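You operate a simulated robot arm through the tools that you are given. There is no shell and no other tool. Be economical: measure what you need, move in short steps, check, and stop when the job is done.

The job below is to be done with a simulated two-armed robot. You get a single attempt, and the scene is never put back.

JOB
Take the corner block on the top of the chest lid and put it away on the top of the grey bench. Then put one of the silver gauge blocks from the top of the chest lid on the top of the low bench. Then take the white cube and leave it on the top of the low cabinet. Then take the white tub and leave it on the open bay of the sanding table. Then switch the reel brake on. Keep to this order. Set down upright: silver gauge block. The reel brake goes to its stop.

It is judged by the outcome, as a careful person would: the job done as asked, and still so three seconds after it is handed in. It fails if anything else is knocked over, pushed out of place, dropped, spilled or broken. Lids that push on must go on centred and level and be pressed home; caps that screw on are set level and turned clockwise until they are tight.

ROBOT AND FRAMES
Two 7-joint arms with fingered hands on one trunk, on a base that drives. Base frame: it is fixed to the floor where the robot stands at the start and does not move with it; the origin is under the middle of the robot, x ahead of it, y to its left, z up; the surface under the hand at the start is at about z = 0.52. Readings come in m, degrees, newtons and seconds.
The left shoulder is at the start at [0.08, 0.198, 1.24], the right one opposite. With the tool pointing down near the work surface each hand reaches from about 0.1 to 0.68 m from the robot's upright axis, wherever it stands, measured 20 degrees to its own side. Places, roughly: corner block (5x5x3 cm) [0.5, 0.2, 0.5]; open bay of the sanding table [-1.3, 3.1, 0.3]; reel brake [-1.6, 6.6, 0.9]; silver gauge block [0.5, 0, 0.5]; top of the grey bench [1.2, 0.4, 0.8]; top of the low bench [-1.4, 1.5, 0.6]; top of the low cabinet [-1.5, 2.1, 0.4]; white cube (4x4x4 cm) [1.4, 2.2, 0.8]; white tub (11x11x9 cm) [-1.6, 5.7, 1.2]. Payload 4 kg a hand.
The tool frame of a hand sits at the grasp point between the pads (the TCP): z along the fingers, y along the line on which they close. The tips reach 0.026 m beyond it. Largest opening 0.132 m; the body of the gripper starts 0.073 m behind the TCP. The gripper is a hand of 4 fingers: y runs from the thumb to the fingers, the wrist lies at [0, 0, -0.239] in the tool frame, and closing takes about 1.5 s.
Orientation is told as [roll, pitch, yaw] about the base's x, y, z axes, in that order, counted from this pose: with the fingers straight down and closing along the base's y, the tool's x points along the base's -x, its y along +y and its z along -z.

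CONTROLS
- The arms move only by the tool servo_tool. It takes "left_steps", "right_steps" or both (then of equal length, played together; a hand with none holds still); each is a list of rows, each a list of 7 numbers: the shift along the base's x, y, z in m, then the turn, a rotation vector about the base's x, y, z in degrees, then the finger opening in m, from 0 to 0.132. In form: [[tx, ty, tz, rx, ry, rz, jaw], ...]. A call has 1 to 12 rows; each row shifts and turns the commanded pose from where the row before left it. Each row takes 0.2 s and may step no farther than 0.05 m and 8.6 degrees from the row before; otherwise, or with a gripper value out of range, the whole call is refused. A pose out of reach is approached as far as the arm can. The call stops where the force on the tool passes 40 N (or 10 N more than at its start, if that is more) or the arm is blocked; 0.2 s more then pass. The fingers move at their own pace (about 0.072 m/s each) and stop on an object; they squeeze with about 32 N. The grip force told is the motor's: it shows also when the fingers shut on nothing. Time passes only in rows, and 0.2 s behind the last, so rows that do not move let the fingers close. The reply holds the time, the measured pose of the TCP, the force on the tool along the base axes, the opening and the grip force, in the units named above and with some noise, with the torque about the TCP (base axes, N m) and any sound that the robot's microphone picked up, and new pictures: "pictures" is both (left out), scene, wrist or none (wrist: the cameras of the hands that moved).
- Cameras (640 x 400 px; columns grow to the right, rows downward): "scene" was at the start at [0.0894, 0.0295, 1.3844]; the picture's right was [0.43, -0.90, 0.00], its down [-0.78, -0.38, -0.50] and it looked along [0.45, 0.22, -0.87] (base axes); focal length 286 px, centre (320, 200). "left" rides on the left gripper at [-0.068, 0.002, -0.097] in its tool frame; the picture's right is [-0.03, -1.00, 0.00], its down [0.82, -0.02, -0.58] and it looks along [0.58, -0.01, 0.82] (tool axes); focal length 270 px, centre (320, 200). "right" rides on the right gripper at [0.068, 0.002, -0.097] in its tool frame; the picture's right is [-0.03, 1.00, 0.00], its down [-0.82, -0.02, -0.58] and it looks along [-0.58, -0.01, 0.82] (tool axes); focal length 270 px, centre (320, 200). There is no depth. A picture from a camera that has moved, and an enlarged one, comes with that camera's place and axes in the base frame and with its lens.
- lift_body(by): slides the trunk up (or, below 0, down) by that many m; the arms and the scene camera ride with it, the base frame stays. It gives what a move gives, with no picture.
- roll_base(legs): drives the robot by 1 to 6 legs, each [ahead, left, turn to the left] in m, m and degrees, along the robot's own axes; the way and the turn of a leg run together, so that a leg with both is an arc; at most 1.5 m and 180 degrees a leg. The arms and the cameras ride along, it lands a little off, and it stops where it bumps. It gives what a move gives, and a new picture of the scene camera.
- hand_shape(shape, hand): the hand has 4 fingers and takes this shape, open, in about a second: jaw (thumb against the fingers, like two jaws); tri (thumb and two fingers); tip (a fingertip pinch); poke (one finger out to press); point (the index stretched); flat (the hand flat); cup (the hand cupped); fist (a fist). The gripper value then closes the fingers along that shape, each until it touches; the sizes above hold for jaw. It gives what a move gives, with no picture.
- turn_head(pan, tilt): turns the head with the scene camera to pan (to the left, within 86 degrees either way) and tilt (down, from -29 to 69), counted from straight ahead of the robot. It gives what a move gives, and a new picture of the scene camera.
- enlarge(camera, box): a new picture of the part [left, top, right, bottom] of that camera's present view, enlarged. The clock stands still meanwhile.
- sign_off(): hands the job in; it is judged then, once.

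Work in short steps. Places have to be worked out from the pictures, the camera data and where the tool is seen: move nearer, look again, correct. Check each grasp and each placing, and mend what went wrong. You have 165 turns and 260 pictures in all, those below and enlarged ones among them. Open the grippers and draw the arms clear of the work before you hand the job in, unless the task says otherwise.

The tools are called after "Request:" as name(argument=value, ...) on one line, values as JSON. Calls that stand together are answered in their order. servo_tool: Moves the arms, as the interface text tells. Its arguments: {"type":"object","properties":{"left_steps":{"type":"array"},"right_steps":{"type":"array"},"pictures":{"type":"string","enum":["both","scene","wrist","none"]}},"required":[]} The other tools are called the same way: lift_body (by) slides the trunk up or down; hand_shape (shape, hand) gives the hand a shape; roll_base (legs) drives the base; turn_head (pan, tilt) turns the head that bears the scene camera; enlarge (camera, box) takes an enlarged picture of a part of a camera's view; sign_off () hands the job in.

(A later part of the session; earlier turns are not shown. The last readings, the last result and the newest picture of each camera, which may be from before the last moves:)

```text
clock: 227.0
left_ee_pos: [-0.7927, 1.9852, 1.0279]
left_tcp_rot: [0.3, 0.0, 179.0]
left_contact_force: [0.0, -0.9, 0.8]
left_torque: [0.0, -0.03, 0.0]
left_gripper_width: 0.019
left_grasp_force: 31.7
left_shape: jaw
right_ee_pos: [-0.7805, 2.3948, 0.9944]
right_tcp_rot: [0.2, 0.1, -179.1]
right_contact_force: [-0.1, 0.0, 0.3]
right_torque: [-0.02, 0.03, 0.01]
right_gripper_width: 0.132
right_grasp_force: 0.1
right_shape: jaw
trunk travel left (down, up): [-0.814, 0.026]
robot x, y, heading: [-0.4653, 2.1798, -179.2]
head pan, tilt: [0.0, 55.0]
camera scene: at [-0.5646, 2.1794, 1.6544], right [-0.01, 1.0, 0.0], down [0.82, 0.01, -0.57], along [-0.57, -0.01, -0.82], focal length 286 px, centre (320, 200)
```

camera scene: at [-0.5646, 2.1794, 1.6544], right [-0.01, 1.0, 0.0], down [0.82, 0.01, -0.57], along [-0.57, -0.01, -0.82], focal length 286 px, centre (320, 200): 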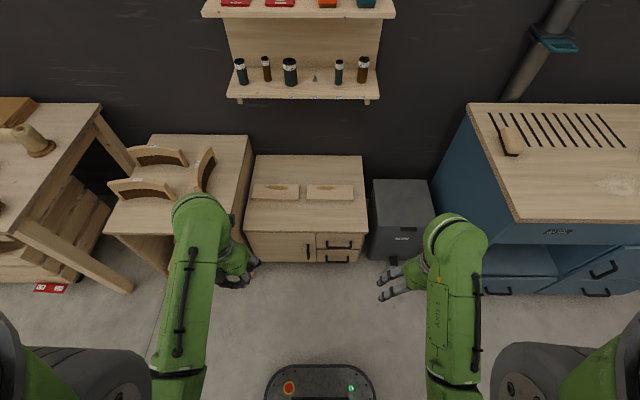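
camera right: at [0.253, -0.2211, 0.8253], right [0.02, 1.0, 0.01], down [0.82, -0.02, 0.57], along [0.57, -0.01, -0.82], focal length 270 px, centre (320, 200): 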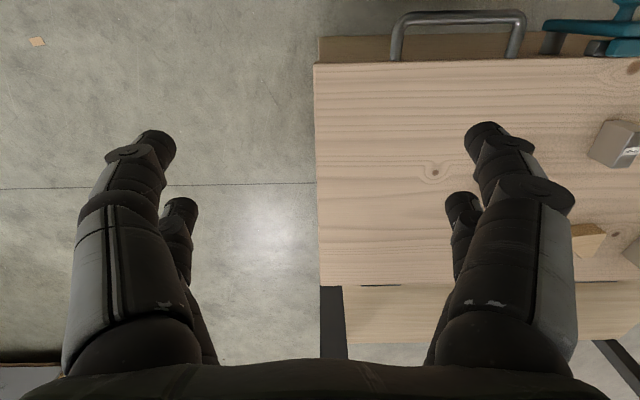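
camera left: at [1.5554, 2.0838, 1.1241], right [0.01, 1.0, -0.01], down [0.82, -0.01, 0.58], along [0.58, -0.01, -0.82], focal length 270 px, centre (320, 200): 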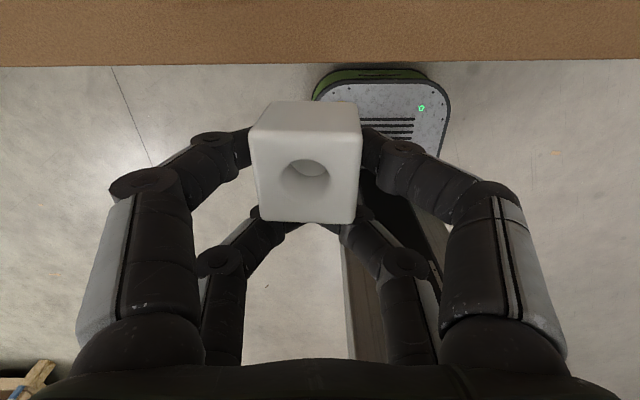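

Cabinet's free front strip is x −1.42…−1.23; target cube at (−1.32, 2.08). I move in and lower the trunk.

Request:
roll_base(legs=[[0.26, -0.08, -0.8]])

Request:
lift_body(by=-0.36)

Request:
servo_tool(left_steps=[[-0.04, 0, 0, 0, 0, 0, 0.0], [-0.04, 0.005, 0, 0, 0, 0, 0.0], [-0.04, 0.005, -0.01, 0, 0, 0, 0.0], [-0.04, 0.0, -0.02, 0, 0, 0, 0.0], [-0.04, 0, -0.02, 0, 0, 0, 0.0], [-0.02, 0, -0.03, 0, 0, 0, 0.0], [0, 0, 0, 0, 0, 0, 0.0]], pictures="both")

```text
clock: 228.9
left_ee_pos: [-1.0487, 2.0667, 1.0284]
left_tcp_rot: [0.2, -0.1, 178.4]
left_contact_force: [-0.7, -0.3, 0.1]
left_torque: [-0.02, 0.05, -0.01]
left_gripper_width: 0.0189
left_grasp_force: 32.0
left_shape: jaw
right_ee_pos: [-1.0302, 2.4773, 0.9956]
right_tcp_rot: [0.1, -0.1, -179.9]
right_contact_force: [0.5, 0.4, 0.6]
right_torque: [0.05, 0.03, -0.04]
right_gripper_width: 0.132
right_grasp_force: 0.2
right_shape: jaw
trunk travel left (down, up): [-0.814, 0.026]
robot x, y, heading: [-0.7173, 2.2583, -180.0]
head pan, tilt: [0.0, 55.0]
camera scene: at [-0.8159, 2.2575, 1.6547], right [0.0, 1.0, 0.0], down [0.82, 0.0, -0.58], along [-0.58, 0.0, -0.82], focal length 286 px, centre (320, 200)
```

scene: 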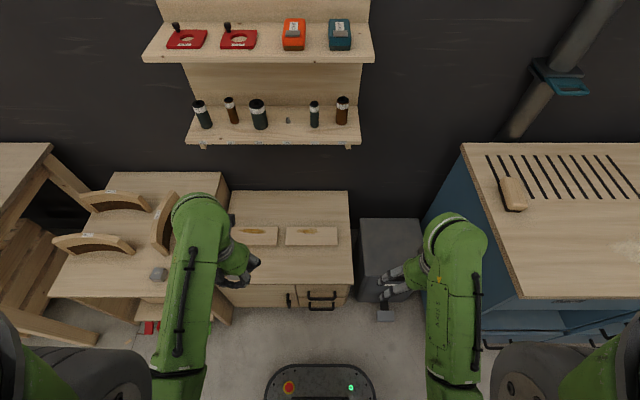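

```text
clock: 232.4
left_ee_pos: [-1.0629, 2.0683, 0.6606]
left_tcp_rot: [0.3, 1.3, 178.3]
left_contact_force: [0.4, -0.3, 0.0]
left_torque: [0.0, 0.0, 0.0]
left_gripper_width: 0.019
left_grasp_force: 32.1
left_shape: jaw
right_ee_pos: [-1.043, 2.4786, 0.6279]
right_tcp_rot: [0.0, 1.2, -179.9]
right_contact_force: [-0.7, -0.3, 0.0]
right_torque: [-0.02, 0.01, 0.02]
right_gripper_width: 0.132
right_grasp_force: 0.0
right_shape: jaw
trunk travel left (down, up): [-0.454, 0.386]
robot x, y, heading: [-0.715, 2.2587, -179.6]
head pan, tilt: [0.0, 55.0]
```

```text
clock: 234.0
left_ee_pos: [-1.2841, 2.0757, 0.5748]
left_tcp_rot: [0.3, 1.2, 178.4]
left_contact_force: [0.8, 0.4, -0.6]
left_torque: [-0.01, -0.03, 0.01]
left_gripper_width: 0.019
left_grasp_force: 32.1
left_shape: jaw
right_ee_pos: [-1.044, 2.4785, 0.6261]
right_tcp_rot: [0.1, 1.2, -179.9]
right_contact_force: [-0.3, 0.2, 0.0]
right_torque: [0.03, 0.01, 0.02]
right_gripper_width: 0.1319
right_grasp_force: 0.1
right_shape: jaw
trunk travel left (down, up): [-0.454, 0.386]
robot x, y, heading: [-0.7195, 2.2592, -179.8]
head pan, tilt: [0.0, 55.0]
camera scene: at [-0.8449, 2.2603, 1.2915], right [0.0, 1.0, 0.0], down [0.83, 0.0, -0.56], along [-0.56, 0.0, -0.83], focal length 286 px, centre (320, 200)
camera left: at [-1.3535, 2.0769, 0.6689], right [0.01, 1.0, -0.01], down [0.8, 0.0, 0.59], along [0.59, -0.01, -0.8], focal length 270 px, centre (320, 200)
```

scene: 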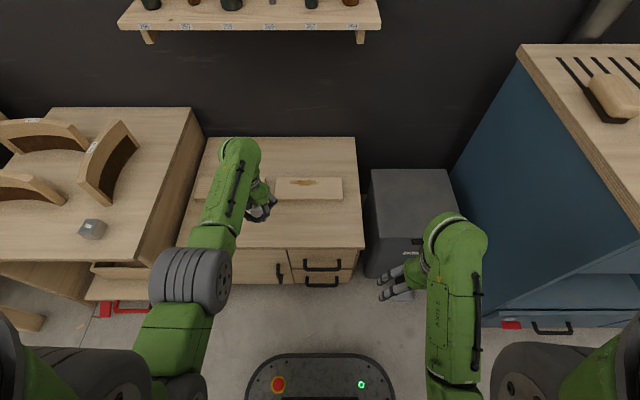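
left: 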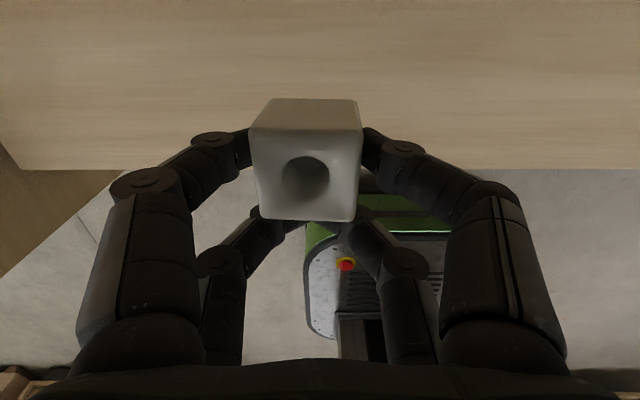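

Over the cabinet; I level the tilt and lower, finishing in small steps to contact.

Request:
servo_tool(left_steps=[[-0.01, 0, -0.02, 0, 0.6, 0, 0.0], [-0.01, 0, -0.02, 0, 0.6, 0, 0.0], [0, 0, -0.015, 0, 0, 0, 0.0], [0, 0, -0.01, 0, 0, 0, 0.0], [0, 0, -0.004, 0, 0, 0, 0.0], [0, 0, -0.004, 0, 0, 0, 0.0], [0, 0, -0.004, 0, 0, 0, 0.0], [0, 0, -0.004, 0, 0, 0, 0.0], [0, 0, -0.004, 0, 0, 0, 0.0], [0, 0, -0.004, 0, 0, 0, 0.0]], pictures="wrist")

```text
clock: 236.2
left_ee_pos: [-1.2995, 2.0785, 0.4874]
left_tcp_rot: [0.4, 0.0, 178.3]
left_contact_force: [0.1, 0.3, 0.3]
left_torque: [-0.01, 0.0, -0.02]
left_gripper_width: 0.0189
left_grasp_force: 32.3
left_shape: jaw
right_ee_pos: [-1.0436, 2.4781, 0.6264]
right_tcp_rot: [0.2, 1.3, -179.9]
right_contact_force: [0.3, 0.9, 0.0]
right_torque: [0.0, 0.0, -0.01]
right_gripper_width: 0.1319
right_grasp_force: 0.0
right_shape: jaw
trunk travel left (down, up): [-0.454, 0.386]
robot x, y, heading: [-0.7165, 2.2578, -180.2]
head pan, tilt: [0.0, 55.0]
camera left: at [-1.368, 2.0787, 0.5839], right [0.01, 1.0, -0.01], down [0.82, 0.0, 0.58], along [0.58, -0.01, -0.82], focal length 270 px, centre (320, 200)
```

left: 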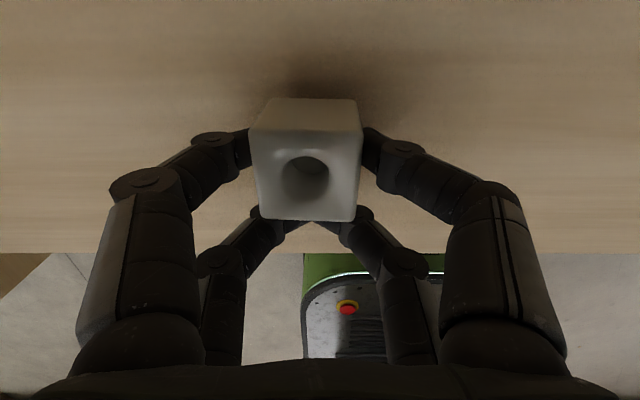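

Shadow is close; continue the slow lowering.

Request:
servo_tool(left_steps=[[0, 0, -0.004, 0, 0, 0, 0.0], [0, 0, -0.004, 0, 0, 0, 0.0], [0, 0, -0.004, 0, 0, 0, 0.0], [0, 0, -0.004, 0, 0, 0, 0.0], [0, 0, -0.004, 0, 0, 0, 0.0], [0, 0, -0.004, 0, 0, 0, 0.0], [0, 0, -0.004, 0, 0, 0, 0.0], [0, 0, -0.004, 0, 0, 0, 0.0]], pictures="wrist")

```text
clock: 237.2
left_ee_pos: [-1.3011, 2.0762, 0.4775]
left_tcp_rot: [0.5, -0.5, 178.2]
left_contact_force: [0.6, 1.0, 3.2]
left_torque: [-0.08, 0.02, 0.01]
left_gripper_width: 0.0197
left_grasp_force: 31.7
left_shape: jaw
right_ee_pos: [-1.0448, 2.4797, 0.6292]
right_tcp_rot: [0.2, 0.9, -180.0]
right_contact_force: [-0.4, 0.1, -0.1]
right_torque: [0.03, 0.02, -0.02]
right_gripper_width: 0.1319
right_grasp_force: 0.0
right_shape: jaw
trunk travel left (down, up): [-0.454, 0.386]
robot x, y, heading: [-0.7196, 2.2585, -180.1]
head pan, tilt: [0.0, 55.0]
stopped in row 5 (left hand): the force on the tool passed its limit at 46 N (the readings are from after the stop); the commanded pose is now the measured one
camera left: at [-1.3692, 2.0786, 0.5743], right [0.01, 1.0, -0.01], down [0.82, 0.0, 0.57], along [0.57, -0.01, -0.82], focal length 270 px, centre (320, 200)
```

left: 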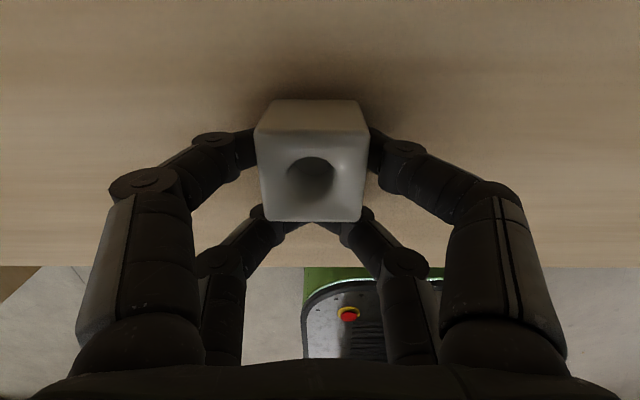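

Contact made. I open slowly, then rise straight up.

Request:
servo_tool(left_steps=[[0, 0, 0, 0, 0, 0, 0.03], [0, 0, 0, 0, 0, 0, 0.045], [0, 0, 0.002, 0, 0, 0, 0.065], [0, 0, 0, 0, 0, 0, 0.08], [0, 0, 0.01, 0, 0, 0, 0.085], [0, 0, 0.03, 0, 0, 0, 0.085], [0, 0, 0.045, 0, 0, 0, 0.1], [0.02, 0, 0.04, 0, 0, 0, 0.11], [0.03, 0, 0.02, 0, 0, 0, 0.132]], pictures="both")

```text
clock: 239.2
left_ee_pos: [-1.2556, 2.0754, 0.6249]
left_tcp_rot: [0.5, -0.4, 178.2]
left_contact_force: [0.1, -0.1, -0.2]
left_torque: [0.0, 0.05, 0.01]
left_gripper_width: 0.1321
left_grasp_force: 0.1
left_shape: jaw
right_ee_pos: [-1.0455, 2.4793, 0.628]
right_tcp_rot: [0.1, 1.0, -179.9]
right_contact_force: [0.7, -0.9, 0.1]
right_torque: [0.03, -0.01, 0.01]
right_gripper_width: 0.132
right_grasp_force: 0.0
right_shape: jaw
trunk travel left (down, up): [-0.454, 0.386]
robot x, y, heading: [-0.7155, 2.2556, -179.9]
head pan, tilt: [0.0, 55.0]
camera scene: at [-0.8443, 2.2606, 1.2921], right [0.0, 1.0, 0.0], down [0.83, 0.0, -0.56], along [-0.56, 0.0, -0.83], focal length 286 px, centre (320, 200)
camera left: at [-1.3236, 2.0769, 0.7209], right [0.01, 1.0, -0.01], down [0.82, 0.0, 0.57], along [0.57, -0.01, -0.82], focal length 270 px, centre (320, 200)
```

scene: 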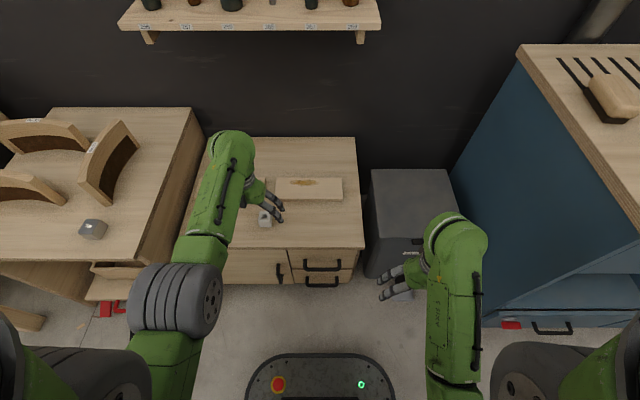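
left: 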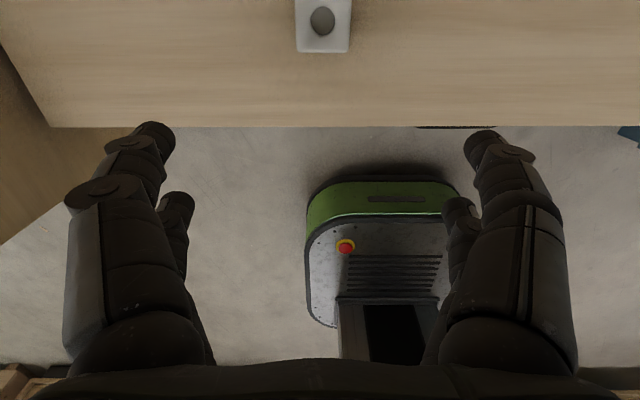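

White cube stands on the low cabinet. Now the white tub: retract, back off, turn north and look.

Request:
servo_tool(left_steps=[[0.045, 0, 0.02, 0, 0, 0, 0.132], [0.045, 0, 0.02, 0, 0, 0, 0.132], [0.045, 0, 0, 0, 0, 0, 0.132], [0.045, 0, 0, 0, 0, 0, 0.132], [0, 0, 0, 0, 0, 0, 0.132]], pictures="none")

Request:
lift_body(by=0.2)

Request:
roll_base(legs=[[-0.3, 0, 0], [0, 0, -90]])

Request:
turn_head(pan=20, tilt=20)

```text
clock: 240.4
left_ee_pos: [-1.0767, 2.0776, 0.6674]
left_tcp_rot: [0.4, -0.4, 178.1]
left_contact_force: [0.2, 0.2, -0.7]
left_torque: [-0.02, -0.01, 0.0]
left_gripper_width: 0.1319
left_grasp_force: 0.0
left_shape: jaw
right_ee_pos: [-1.0448, 2.4782, 0.6286]
right_tcp_rot: [0.1, 1.1, -180.0]
right_contact_force: [0.5, -1.0, 0.3]
right_torque: [0.03, 0.03, 0.02]
right_gripper_width: 0.1318
right_grasp_force: 0.0
right_shape: jaw
trunk travel left (down, up): [-0.454, 0.386]
robot x, y, heading: [-0.7163, 2.2563, -179.7]
head pan, tilt: [0.0, 55.0]
```

```text
clock: 242.6
left_ee_pos: [-1.0656, 2.0767, 0.8741]
left_tcp_rot: [0.5, -1.5, 178.2]
left_contact_force: [-0.4, 0.3, 0.7]
left_torque: [0.0, 0.05, 0.0]
left_gripper_width: 0.1321
left_grasp_force: 0.1
left_shape: jaw
right_ee_pos: [-1.0346, 2.4772, 0.8331]
right_tcp_rot: [0.1, -0.1, -180.0]
right_contact_force: [-0.4, 0.0, -0.5]
right_torque: [0.03, 0.02, -0.02]
right_gripper_width: 0.132
right_grasp_force: 0.1
right_shape: jaw
trunk travel left (down, up): [-0.654, 0.186]
robot x, y, heading: [-0.7183, 2.2605, -180.1]
head pan, tilt: [0.0, 55.0]
```

```text
clock: 248.4
left_ee_pos: [-0.6055, 2.6036, 0.875]
left_tcp_rot: [0.5, -1.7, 89.2]
left_contact_force: [0.6, -0.9, -0.6]
left_torque: [-0.02, -0.04, -0.01]
left_gripper_width: 0.132
left_grasp_force: 0.0
left_shape: jaw
right_ee_pos: [-0.2024, 2.5803, 0.8349]
right_tcp_rot: [0.0, -0.1, 91.0]
right_contact_force: [0.2, -0.3, 0.2]
right_torque: [0.03, -0.03, 0.02]
right_gripper_width: 0.1318
right_grasp_force: 0.1
right_shape: jaw
trunk travel left (down, up): [-0.654, 0.186]
robot x, y, heading: [-0.4164, 2.2588, 91.0]
head pan, tilt: [0.0, 55.0]
camera scene: at [-0.4205, 2.3623, 1.4944], right [1.0, 0.02, 0.0], down [0.02, -0.82, -0.57], along [-0.01, 0.57, -0.82], focal length 286 px, centre (320, 200)
```

scene: 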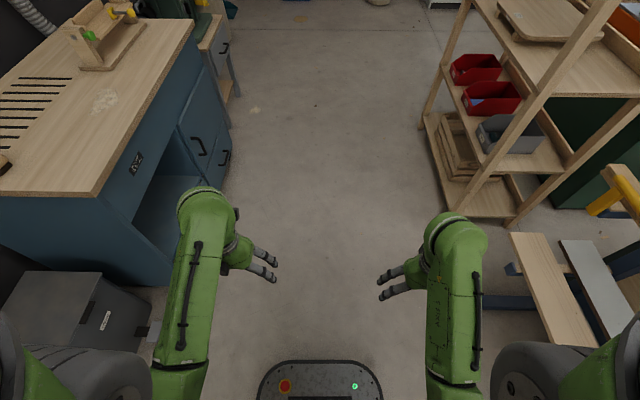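

```text
clock: 249.4
left_ee_pos: [-0.6058, 2.6034, 0.8747]
left_tcp_rot: [0.5, -1.7, 89.1]
left_contact_force: [1.0, -0.7, -0.2]
left_torque: [0.0, 0.03, -0.03]
left_gripper_width: 0.1318
left_grasp_force: 0.0
left_shape: jaw
right_ee_pos: [-0.2038, 2.5797, 0.8339]
right_tcp_rot: [0.1, -0.1, 91.1]
right_contact_force: [-0.6, -0.6, -0.3]
right_torque: [0.01, -0.01, 0.01]
right_gripper_width: 0.1318
right_grasp_force: 0.0
right_shape: jaw
trunk travel left (down, up): [-0.654, 0.186]
robot x, y, heading: [-0.4181, 2.2614, 91.0]
head pan, tilt: [20.0, 20.0]
camera scene: at [-0.4525, 2.3771, 1.5464], right [0.93, 0.36, 0.0], down [0.12, -0.32, -0.94], along [-0.34, 0.88, -0.34], focal length 286 px, centre (320, 200)
```

scene: 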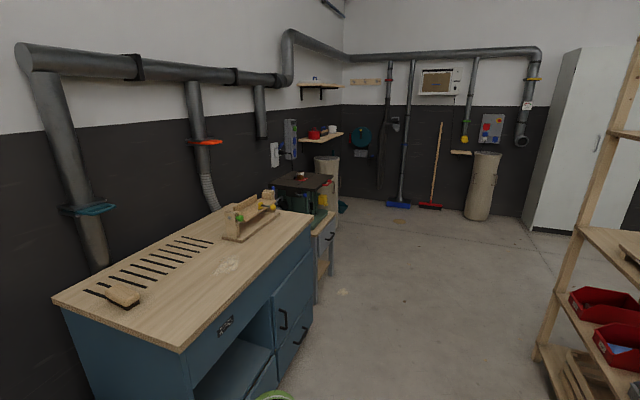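

The tub is on a wall shelf (pixel 332,129) and the teal reel beyond it. I drive north.

Request:
roll_base(legs=[[1.5, 0, 0], [1.2, 0, 0]])

Request:
turn_head(pan=50, tilt=15)

```text
clock: 262.4
left_ee_pos: [-0.6514, 5.2818, 0.8746]
left_tcp_rot: [0.5, -1.6, 88.7]
left_contact_force: [-0.4, -0.1, 0.0]
left_torque: [0.0, -0.01, -0.04]
left_gripper_width: 0.1321
left_grasp_force: 0.1
left_shape: jaw
right_ee_pos: [-0.2496, 5.2557, 0.8353]
right_tcp_rot: [0.1, -0.1, 90.8]
right_contact_force: [0.4, 0.3, 0.6]
right_torque: [0.0, 0.04, 0.02]
right_gripper_width: 0.1318
right_grasp_force: 0.1
right_shape: jaw
trunk travel left (down, up): [-0.654, 0.186]
robot x, y, heading: [-0.468, 4.9371, 90.7]
head pan, tilt: [20.0, 20.0]
camera scene: at [-0.4995, 5.0541, 1.5465], right [0.94, 0.35, 0.0], down [0.12, -0.32, -0.94], along [-0.33, 0.88, -0.34], focal length 286 px, centre (320, 200)
```

scene: 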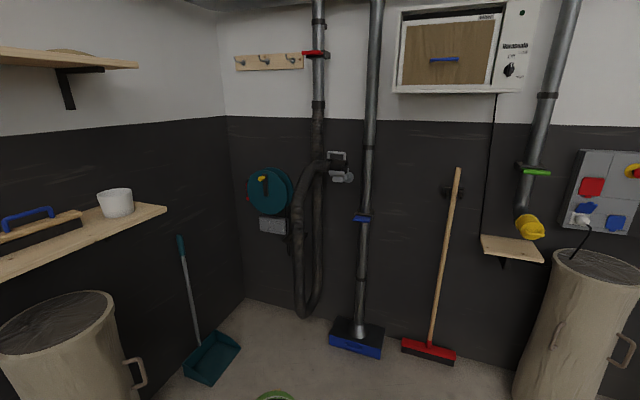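

```text
clock: 263.4
left_ee_pos: [-0.6515, 5.2827, 0.8735]
left_tcp_rot: [0.4, -1.6, 88.7]
left_contact_force: [0.4, 0.5, -0.3]
left_torque: [-0.01, 0.01, 0.01]
left_gripper_width: 0.1321
left_grasp_force: 0.1
left_shape: jaw
right_ee_pos: [-0.249, 5.2561, 0.8347]
right_tcp_rot: [0.2, -0.1, 90.7]
right_contact_force: [-0.1, -0.2, -0.3]
right_torque: [0.01, -0.04, 0.03]
right_gripper_width: 0.1318
right_grasp_force: 0.1
right_shape: jaw
trunk travel left (down, up): [-0.654, 0.186]
robot x, y, heading: [-0.4669, 4.9391, 90.7]
head pan, tilt: [50.0, 15.0]
camera scene: at [-0.5388, 5.0269, 1.5546], right [0.63, 0.77, 0.0], down [0.2, -0.16, -0.97], along [-0.75, 0.61, -0.26], focal length 286 px, centre (320, 200)
```

scene: 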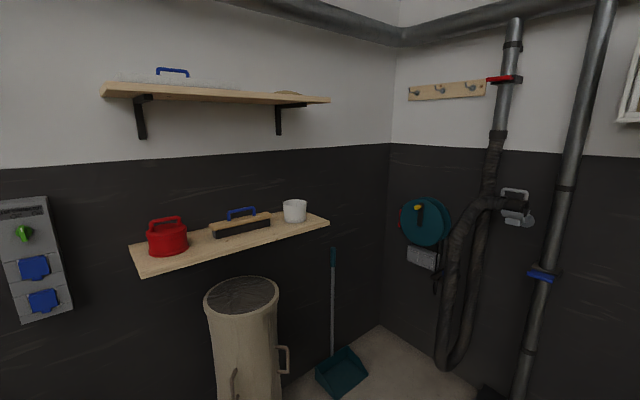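

The tub stands at the north end of the shelf, ≈(−1.56,5.70), z≈1.15–1.23. I plan a horizontal-hand grasp. First drive next to it and face the wall.

Request:
roll_base(legs=[[0.9, 0, 0], [0, 0, 89.3]])

Request:
turn_head(pan=0, tilt=20)

```text
clock: 267.3
left_ee_pos: [-0.6568, 6.0636, 0.8751]
left_tcp_rot: [0.4, -1.6, 88.6]
left_contact_force: [-0.1, 0.7, 0.3]
left_torque: [0.02, 0.0, 0.0]
left_gripper_width: 0.132
left_grasp_force: 0.1
left_shape: jaw
right_ee_pos: [-0.2569, 6.035, 0.8351]
right_tcp_rot: [0.1, -0.2, 90.4]
right_contact_force: [0.3, -0.1, 0.1]
right_torque: [-0.02, -0.01, 0.01]
right_gripper_width: 0.1318
right_grasp_force: 0.1
right_shape: jaw
trunk travel left (down, up): [-0.654, 0.186]
robot x, y, heading: [-0.4741, 5.7194, 90.5]
head pan, tilt: [50.0, 15.0]
stopped in leg 1: the robot was blocked; the commanded pose is now the measured one
camera scene: at [-0.5462, 5.8068, 1.5548], right [0.64, 0.77, 0.0], down [0.2, -0.16, -0.97], along [-0.75, 0.62, -0.26], focal length 286 px, centre (320, 200)
```

scene: 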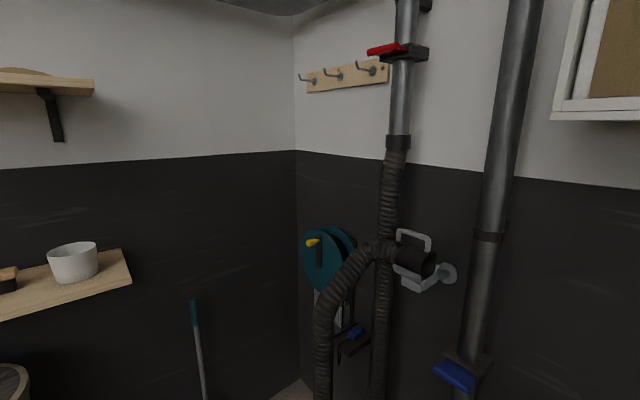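

```text
clock: 268.5
left_ee_pos: [-0.6577, 6.0652, 0.8742]
left_tcp_rot: [0.4, -1.6, 88.4]
left_contact_force: [0.0, -0.8, 1.0]
left_torque: [-0.01, 0.03, 0.02]
left_gripper_width: 0.132
left_grasp_force: 0.1
left_shape: jaw
right_ee_pos: [-0.256, 6.0382, 0.8344]
right_tcp_rot: [0.2, 0.0, 90.5]
right_contact_force: [-0.3, 0.6, 0.9]
right_torque: [0.0, 0.04, 0.03]
right_gripper_width: 0.1318
right_grasp_force: 0.0
right_shape: jaw
trunk travel left (down, up): [-0.654, 0.186]
robot x, y, heading: [-0.4729, 5.7229, 90.7]
head pan, tilt: [0.0, 20.0]
camera scene: at [-0.4749, 5.8431, 1.5465], right [1.0, 0.01, 0.0], down [0.0, -0.34, -0.94], along [-0.01, 0.94, -0.34], focal length 286 px, centre (320, 200)
```

scene: 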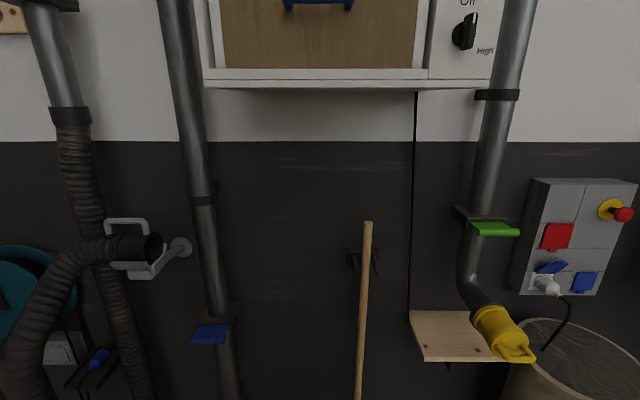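

Blocked at y=5.72; I look down to see what touched.

Request:
turn_head(pan=5, tilt=60)

```text
clock: 269.5
left_ee_pos: [-0.6568, 6.0655, 0.875]
left_tcp_rot: [0.5, -1.6, 88.4]
left_contact_force: [-0.7, 0.6, 0.1]
left_torque: [0.0, 0.0, 0.02]
left_gripper_width: 0.1316
left_grasp_force: 0.2
left_shape: jaw
right_ee_pos: [-0.2562, 6.0364, 0.8345]
right_tcp_rot: [0.0, -0.1, 90.4]
right_contact_force: [-0.3, -0.2, 0.0]
right_torque: [-0.01, -0.02, -0.01]
right_gripper_width: 0.1319
right_grasp_force: 0.1
right_shape: jaw
trunk travel left (down, up): [-0.654, 0.186]
robot x, y, heading: [-0.4753, 5.7234, 90.6]
head pan, tilt: [5.0, 60.0]
camera scene: at [-0.4803, 5.8167, 1.4884], right [1.0, 0.09, 0.0], down [0.08, -0.86, -0.5], along [-0.05, 0.5, -0.87], focal length 286 px, centre (320, 200)
```

scene: 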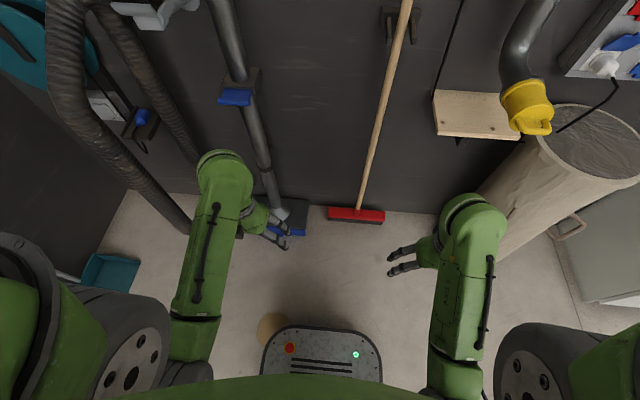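

I enlarge around the base front and the left hand.

Request:
enlarge(camera="scene", box=[190, 150, 390, 390])

```text
1.67 times, centred on (290, 270) of scene
camera zoom: at [-0.4803, 5.8167, 1.4884], right [1.0, 0.09, 0.0], down [0.08, -0.86, -0.5], along [-0.05, 0.5, -0.87], focal length 476 px, centre (370, 83)
```

zoom: 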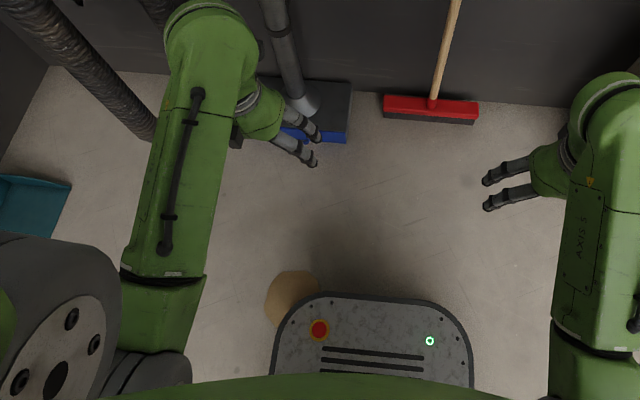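

I back off slightly and look at the tan thing again to see whether it is an object.

Request:
roll_base(legs=[[-0.15, 0, 0]])

Request:
enlarge(camera="scene", box=[200, 150, 400, 350])

```text
clock: 270.9
left_ee_pos: [-0.6559, 5.9195, 0.8735]
left_tcp_rot: [0.5, -1.4, 88.7]
left_contact_force: [1.1, 0.0, 0.1]
left_torque: [0.03, -0.02, 0.02]
left_gripper_width: 0.1319
left_grasp_force: 0.1
left_shape: jaw
right_ee_pos: [-0.2549, 5.8919, 0.8331]
right_tcp_rot: [0.1, 0.0, 90.6]
right_contact_force: [-1.0, 0.6, 0.2]
right_torque: [-0.05, 0.04, -0.02]
right_gripper_width: 0.1317
right_grasp_force: 0.0
right_shape: jaw
trunk travel left (down, up): [-0.654, 0.186]
robot x, y, heading: [-0.474, 5.5693, 90.7]
head pan, tilt: [5.0, 60.0]
camera scene: at [-0.4792, 5.6717, 1.4881], right [1.0, 0.1, 0.0], down [0.08, -0.86, -0.5], along [-0.05, 0.5, -0.87], focal length 286 px, centre (320, 200)
```

scene: 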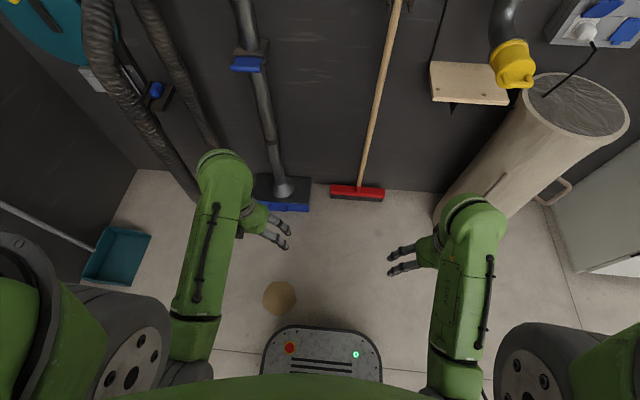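

```text
2.00 times, centred on (300, 250) of scene
camera zoom: at [-0.4792, 5.6717, 1.4881], right [1.0, 0.1, 0.0], down [0.08, -0.86, -0.5], along [-0.05, 0.5, -0.87], focal length 571 px, centre (360, 100)
```

zoom: 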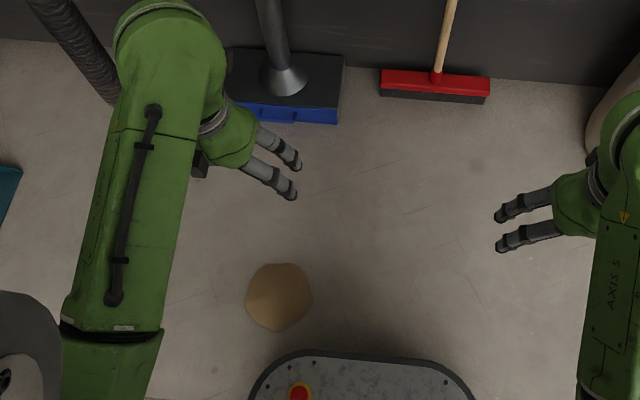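

It's a flat floor stain, unmoved. From here I turn to face the wall shelf; I'll use the left hand (its camera will sit above when the hand is horizontal).

Request:
roll_base(legs=[[0, 0, 89.3], [0.15, -0.06, 0]])

Request:
turn_head(pan=0, tilt=15)

```text
clock: 276.1
left_ee_pos: [-0.9687, 5.4524, 0.8742]
left_tcp_rot: [0.4, -1.7, 177.7]
left_contact_force: [-0.2, 1.2, 0.2]
left_torque: [0.01, -0.03, 0.0]
left_gripper_width: 0.132
left_grasp_force: 0.1
left_shape: jaw
right_ee_pos: [-0.9354, 5.853, 0.8353]
right_tcp_rot: [-0.1, -0.2, 179.6]
right_contact_force: [0.3, -0.3, 0.4]
right_torque: [-0.01, 0.01, 0.01]
right_gripper_width: 0.1317
right_grasp_force: 0.0
right_shape: jaw
trunk travel left (down, up): [-0.654, 0.186]
robot x, y, heading: [-0.622, 5.6346, 179.5]
head pan, tilt: [5.0, 60.0]
camera scene: at [-0.7163, 5.6263, 1.4886], right [-0.08, 1.0, 0.0], down [0.86, 0.07, -0.5], along [-0.5, -0.04, -0.86], focal length 286 px, centre (320, 200)
```

scene: 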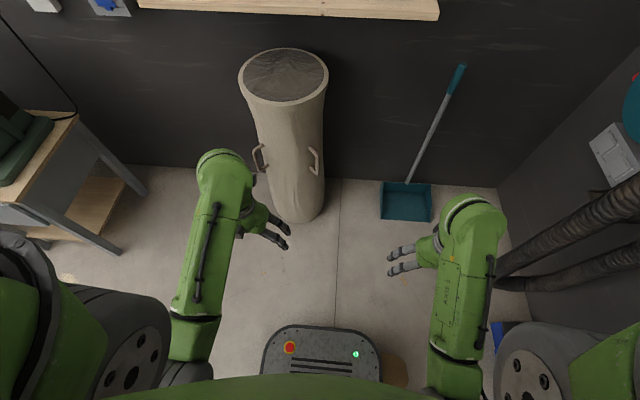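

```text
clock: 277.2
left_ee_pos: [-0.9707, 5.4533, 0.8737]
left_tcp_rot: [0.5, -1.6, 177.7]
left_contact_force: [-0.1, -0.4, 0.0]
left_torque: [0.01, -0.02, 0.04]
left_gripper_width: 0.1318
left_grasp_force: 0.1
left_shape: jaw
right_ee_pos: [-0.9365, 5.8546, 0.8355]
right_tcp_rot: [0.1, -0.1, 179.7]
right_contact_force: [0.5, -0.5, -0.3]
right_torque: [0.0, 0.02, -0.03]
right_gripper_width: 0.1321
right_grasp_force: 0.0
right_shape: jaw
trunk travel left (down, up): [-0.654, 0.186]
robot x, y, heading: [-0.6229, 5.6329, 179.6]
head pan, tilt: [0.0, 15.0]
camera scene: at [-0.7458, 5.6333, 1.5546], right [0.01, 1.0, 0.0], down [0.26, 0.0, -0.97], along [-0.97, 0.01, -0.26], focal length 286 px, centre (320, 200)
```

scene: 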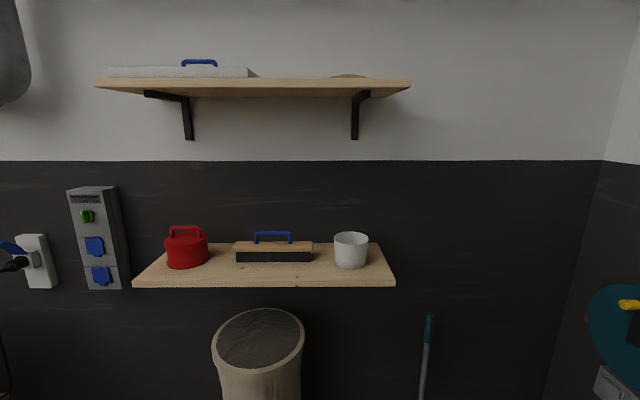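

Shelf top ≈1.10, tub centre ≈(−1.62,5.745,1.145). I raise the left hand and pitch it to horizontal, pointing to the wall, still clear of the shelf.

Request:
servo_tool(left_steps=[[-0.025, 0.01, 0.03, 0, 8, 0, 0.132], [-0.025, 0.015, 0.03, 0, 8, 0, 0.132], [-0.025, 0.015, 0.03, 0, 8, 0, 0.132], [-0.025, 0.015, 0.03, 0, 8, 0, 0.132], [-0.025, 0.015, 0.03, 0, 8, 0, 0.132], [-0.025, 0.015, 0.03, 0, 8, 0, 0.132], [-0.025, 0.015, 0.03, 0, 8, 0, 0.132], [-0.025, 0.015, 0.03, 0, 8, 0, 0.132], [-0.025, 0.015, 0.03, 0, 8, 0, 0.132], [-0.025, 0.015, 0.03, 0, 8, 0, 0.132], [-0.02, 0.015, 0.0, 0, 8, 0, 0.132], [0, 0, 0, 0, 0, 0, 0.132]], pictures="both")

```text
clock: 279.8
left_ee_pos: [-1.2419, 5.6152, 1.1758]
left_tcp_rot: [81.3, -87.5, 99.0]
left_contact_force: [0.4, -0.2, -0.5]
left_torque: [0.03, 0.01, -0.01]
left_gripper_width: 0.1317
left_grasp_force: 0.0
left_shape: jaw
right_ee_pos: [-0.9366, 5.8538, 0.8341]
right_tcp_rot: [0.0, 0.0, 179.6]
right_contact_force: [-0.2, 0.3, 0.2]
right_torque: [0.02, 0.0, -0.01]
right_gripper_width: 0.1315
right_grasp_force: 0.1
right_shape: jaw
trunk travel left (down, up): [-0.654, 0.186]
robot x, y, heading: [-0.6196, 5.6306, 179.5]
head pan, tilt: [0.0, 15.0]
camera scene: at [-0.7461, 5.6334, 1.5547], right [0.01, 1.0, 0.0], down [0.26, 0.0, -0.97], along [-0.97, 0.01, -0.26], focal length 286 px, centre (320, 200)
camera left: at [-1.1449, 5.616, 1.2447], right [-0.01, 1.0, -0.02], down [0.58, -0.01, -0.81], along [-0.81, -0.01, -0.58], focal length 270 px, centre (320, 200)
```

scene: 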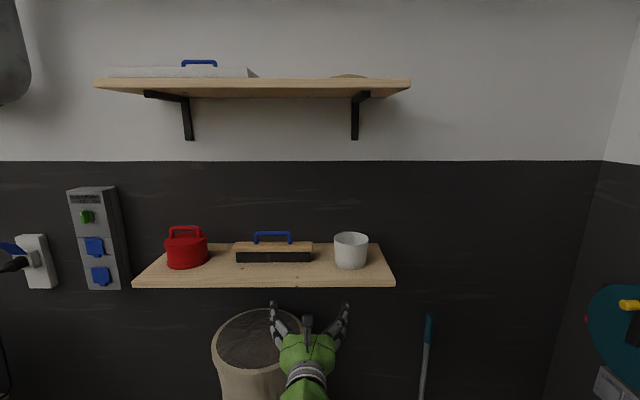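
left: 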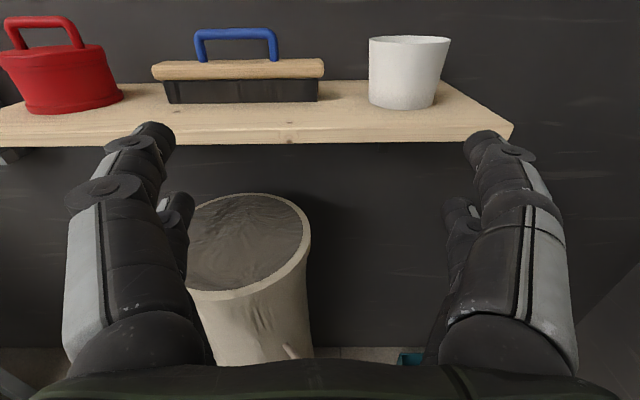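

Great view from above. Tub ≈(−1.59,5.735), rim z≈1.20. I drive forward 0.12 m, staying short of the shelf edge, and align y.

Request:
roll_base(legs=[[0.12, 0, 0]])

Request:
servo_tool(left_steps=[[0, 0.03, 0.01, 0, 0.5, 0, 0.132], [0, 0.03, 0.01, 0, 0.5, 0, 0.132], [0, 0.03, 0.01, 0, 0.5, 0, 0.132], [0, 0.03, 0.01, 0, 0.5, 0, 0.132], [0, 0, 0, 0, 0, 0, 0.132]], pictures="both")

```text
clock: 281.1
left_ee_pos: [-1.3612, 5.6161, 1.1772]
left_tcp_rot: [81.8, -87.6, 98.6]
left_contact_force: [-0.3, -0.1, -0.2]
left_torque: [0.04, 0.02, -0.01]
left_gripper_width: 0.132
left_grasp_force: 0.0
left_shape: jaw
right_ee_pos: [-1.0559, 5.8561, 0.8351]
right_tcp_rot: [0.1, -0.2, 179.4]
right_contact_force: [-1.1, 0.2, 0.7]
right_torque: [0.0, 0.02, 0.0]
right_gripper_width: 0.132
right_grasp_force: 0.2
right_shape: jaw
trunk travel left (down, up): [-0.654, 0.186]
robot x, y, heading: [-0.7431, 5.6282, 179.2]
head pan, tilt: [0.0, 15.0]
camera scene: at [-0.8647, 5.6347, 1.5549], right [0.01, 1.0, 0.0], down [0.26, 0.0, -0.97], along [-0.97, 0.01, -0.26], focal length 286 px, centre (320, 200)
```

scene: 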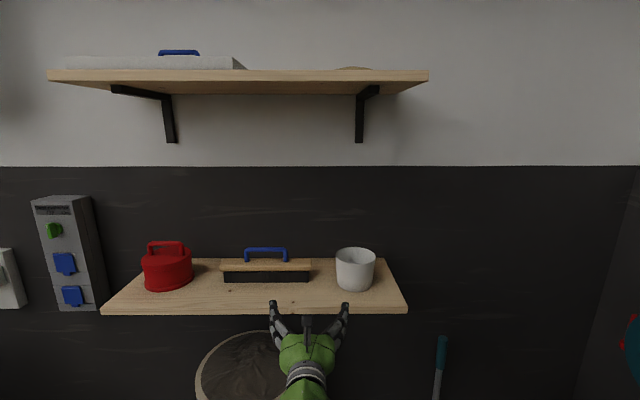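

```text
clock: 282.3
left_ee_pos: [-1.362, 5.7363, 1.2162]
left_tcp_rot: [123.7, -87.2, 56.7]
left_contact_force: [0.1, 1.0, 0.5]
left_torque: [0.01, 0.01, 0.0]
left_gripper_width: 0.1318
left_grasp_force: 0.0
left_shape: jaw
right_ee_pos: [-1.0562, 5.8558, 0.8344]
right_tcp_rot: [0.1, -0.1, 179.5]
right_contact_force: [-1.0, 0.4, -0.3]
right_torque: [-0.03, -0.01, 0.01]
right_gripper_width: 0.1319
right_grasp_force: 0.0
right_shape: jaw
trunk travel left (down, up): [-0.654, 0.186]
robot x, y, heading: [-0.7441, 5.6306, 179.6]
head pan, tilt: [0.0, 15.0]
camera scene: at [-0.867, 5.6342, 1.5546], right [0.01, 1.0, 0.0], down [0.26, 0.0, -0.97], along [-0.97, 0.01, -0.26], focal length 286 px, centre (320, 200)
camera left: at [-1.263, 5.7378, 1.2822], right [-0.01, 1.0, -0.02], down [0.56, -0.01, -0.83], along [-0.83, -0.01, -0.56], focal length 270 px, centre (320, 200)
```

scene: 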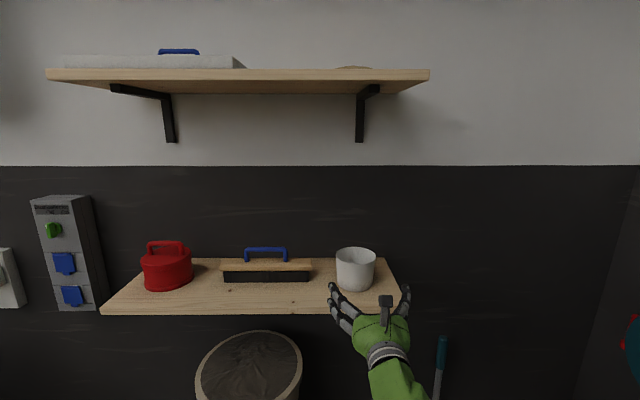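
left: 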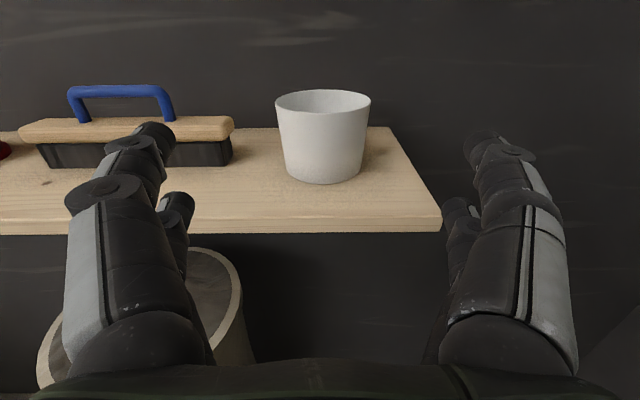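

Refined: tub centre (−1.58,5.738), rim 1.203, shelf 1.113. I lower to z≈1.165 and slide in halfway.

Request:
servo_tool(left_steps=[[0, 0.002, -0.025, 0, 0, 0, 0.132], [0, 0, -0.026, 0, 0, 0, 0.132], [-0.03, 0, 0, 0, 0, 0, 0.132], [-0.03, 0, 0, 0, 0, 0, 0.132], [-0.03, 0, 0, 0, 0, 0, 0.132], [-0.02, 0, 0, 0, 0, 0, 0.132], [0, 0, 0, 0, 0, 0, 0.132]], pictures="both")

```text
clock: 283.9
left_ee_pos: [-1.4734, 5.7402, 1.164]
left_tcp_rot: [124.1, -87.2, 56.1]
left_contact_force: [-0.6, -0.6, -0.3]
left_torque: [-0.02, -0.01, 0.04]
left_gripper_width: 0.1319
left_grasp_force: 0.1
left_shape: jaw
right_ee_pos: [-1.0577, 5.8551, 0.8337]
right_tcp_rot: [0.1, -0.1, 179.5]
right_contact_force: [0.3, -0.6, -0.2]
right_torque: [-0.01, -0.02, 0.02]
right_gripper_width: 0.1319
right_grasp_force: 0.0
right_shape: jaw
trunk travel left (down, up): [-0.654, 0.186]
robot x, y, heading: [-0.7415, 5.6328, 179.5]
head pan, tilt: [0.0, 15.0]
camera scene: at [-0.8669, 5.6348, 1.5546], right [0.01, 1.0, 0.0], down [0.26, 0.0, -0.97], along [-0.97, 0.01, -0.26], focal length 286 px, centre (320, 200)
camera left: at [-1.3749, 5.7418, 1.2297], right [-0.01, 1.0, -0.02], down [0.56, -0.01, -0.83], along [-0.83, -0.01, -0.55], focal length 270 px, centre (320, 200)
```

scene: 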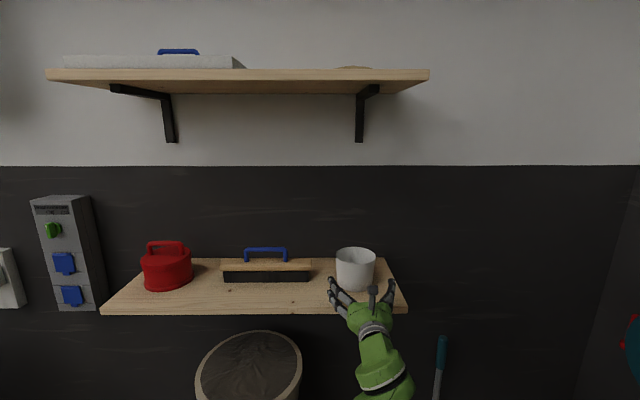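
left: 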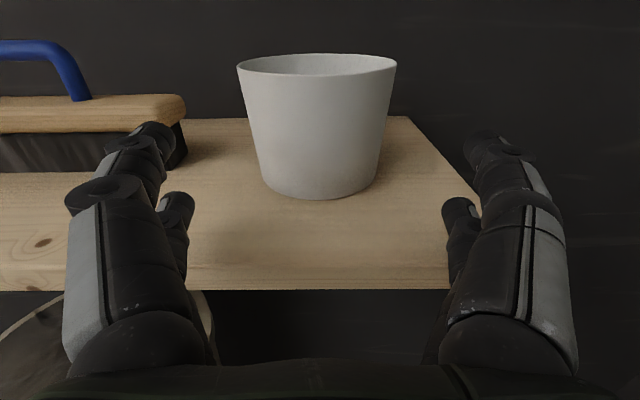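

Centred; brush clearance is ~3 cm. I advance to the tub's centre.

Request:
servo_tool(left_steps=[[-0.025, -0.001, 0, 0, 0, 0, 0.132], [-0.025, 0, 0, 0, 0, 0, 0.132], [-0.025, 0, 0, 0, 0, 0, 0.132], [-0.02, 0, 0, 0, 0, 0, 0.132], [-0.008, 0, 0, 0, 0, 0, 0.132], [0, 0, 0, 0, 0, 0, 0.132]], pictures="wrist")

```text
clock: 285.3
left_ee_pos: [-1.5746, 5.7388, 1.1668]
left_tcp_rot: [124.1, -87.2, 56.2]
left_contact_force: [0.3, -0.1, -0.1]
left_torque: [0.03, 0.0, 0.01]
left_gripper_width: 0.1316
left_grasp_force: 0.1
left_shape: jaw
right_ee_pos: [-1.0565, 5.857, 0.8344]
right_tcp_rot: [0.1, 0.0, 179.5]
right_contact_force: [0.0, 0.1, 0.2]
right_torque: [-0.01, -0.02, 0.0]
right_gripper_width: 0.132
right_grasp_force: 0.1
right_shape: jaw
trunk travel left (down, up): [-0.654, 0.186]
robot x, y, heading: [-0.7437, 5.6303, 179.5]
head pan, tilt: [0.0, 15.0]
camera left: at [-1.4763, 5.7394, 1.2306], right [-0.01, 1.0, -0.02], down [0.56, -0.01, -0.83], along [-0.83, -0.01, -0.55], focal length 270 px, centre (320, 200)
```

left: 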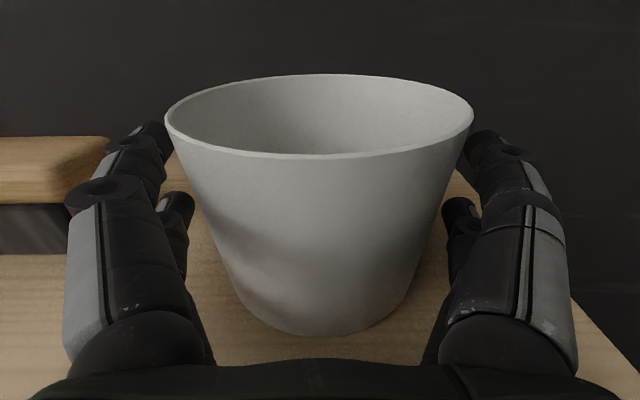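

The tub is between the fingers. I close.

Request:
servo_tool(left_steps=[[0, 0, 0, 0, 0, 0, 0.11], [0, 0, 0, 0, 0, 0, 0.09], [0, 0, 0, 0, 0, 0, 0.07], [0, 0, 0, 0, 0, 0, 0.05], [0, 0, 0, 0, 0, 0, 0.04], [0, 0, 0, 0, 0, 0, 0.04]], pictures="wrist")

```text
clock: 286.7
left_ee_pos: [-1.5752, 5.739, 1.1641]
left_tcp_rot: [123.4, -87.1, 57.0]
left_contact_force: [-0.2, -0.4, -0.2]
left_torque: [0.01, 0.01, -0.04]
left_gripper_width: 0.0972
left_grasp_force: 32.5
left_shape: jaw
right_ee_pos: [-1.0583, 5.8564, 0.8336]
right_tcp_rot: [0.1, -0.1, 179.5]
right_contact_force: [-0.1, 0.0, -0.3]
right_torque: [0.02, 0.02, 0.02]
right_gripper_width: 0.1317
right_grasp_force: 0.1
right_shape: jaw
trunk travel left (down, up): [-0.654, 0.186]
robot x, y, heading: [-0.7455, 5.6348, 179.6]
head pan, tilt: [0.0, 15.0]
camera left: at [-1.4765, 5.7396, 1.2302], right [-0.01, 1.0, -0.02], down [0.56, -0.01, -0.83], along [-0.83, -0.01, -0.56], focal length 270 px, centre (320, 200)
```

left: 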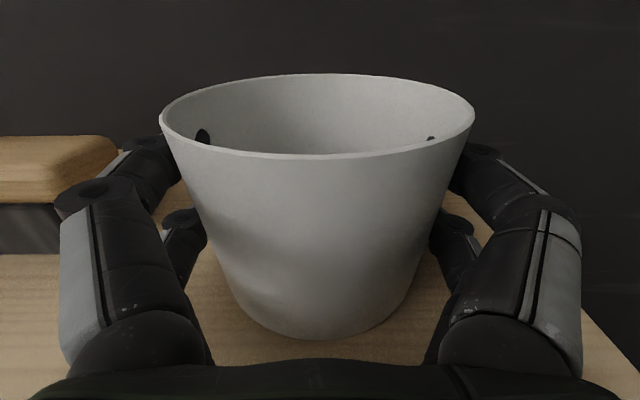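

Gripped at width 0.097 with full force. I lift straight up 5 cm, then draw back from the shelf.

Request:
servo_tool(left_steps=[[0, 0, 0.01, 0, 0, 0, 0.04], [0, 0, 0.02, 0, 0, 0, 0.04], [0, 0, 0.02, 0, 0, 0, 0.04], [0.02, 0, 0, 0, 0, 0, 0.04], [0.03, 0, 0, 0, 0, 0, 0.04], [0.04, 0, 0, 0, 0, 0, 0.04], [0.04, 0, 0, 0, 0, 0, 0.04], [0.04, 0, 0, 0, 0, 0, 0.04], [0, 0, 0, 0, 0, 0, 0.04]], pictures="both")

```text
clock: 288.7
left_ee_pos: [-1.4064, 5.7329, 1.2176]
left_tcp_rot: [122.6, -87.3, 57.8]
left_contact_force: [0.8, 1.0, -0.6]
left_torque: [0.0, 0.01, 0.0]
left_gripper_width: 0.0973
left_grasp_force: 32.3
left_shape: jaw
right_ee_pos: [-1.0577, 5.8555, 0.8348]
right_tcp_rot: [0.1, 0.0, 179.6]
right_contact_force: [-1.4, -0.2, 0.9]
right_torque: [0.0, 0.02, -0.02]
right_gripper_width: 0.132
right_grasp_force: 0.1
right_shape: jaw
trunk travel left (down, up): [-0.654, 0.186]
robot x, y, heading: [-0.7429, 5.6317, 179.6]
head pan, tilt: [0.0, 15.0]
camera scene: at [-0.8683, 5.6349, 1.5545], right [0.01, 1.0, 0.0], down [0.26, 0.0, -0.97], along [-0.97, 0.01, -0.26], focal length 286 px, centre (320, 200)
camera left: at [-1.3077, 5.7351, 1.2821], right [-0.01, 1.0, -0.02], down [0.56, -0.01, -0.83], along [-0.83, -0.01, -0.56], focal length 270 px, centre (320, 200)
```

scene: 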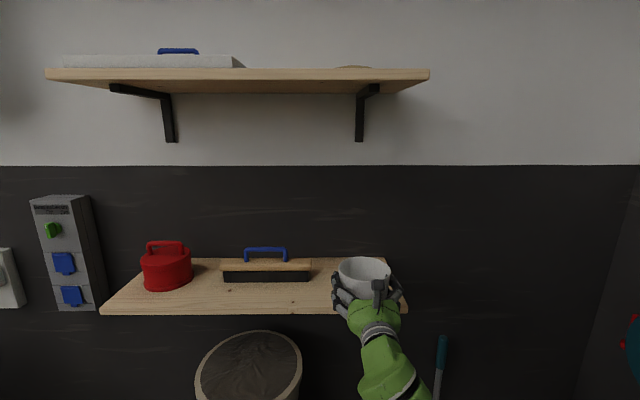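
left: 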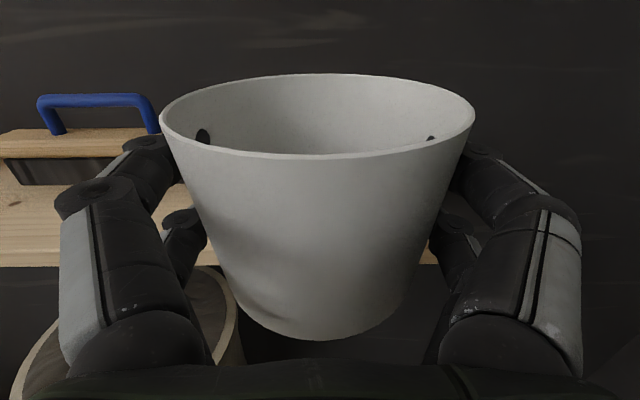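

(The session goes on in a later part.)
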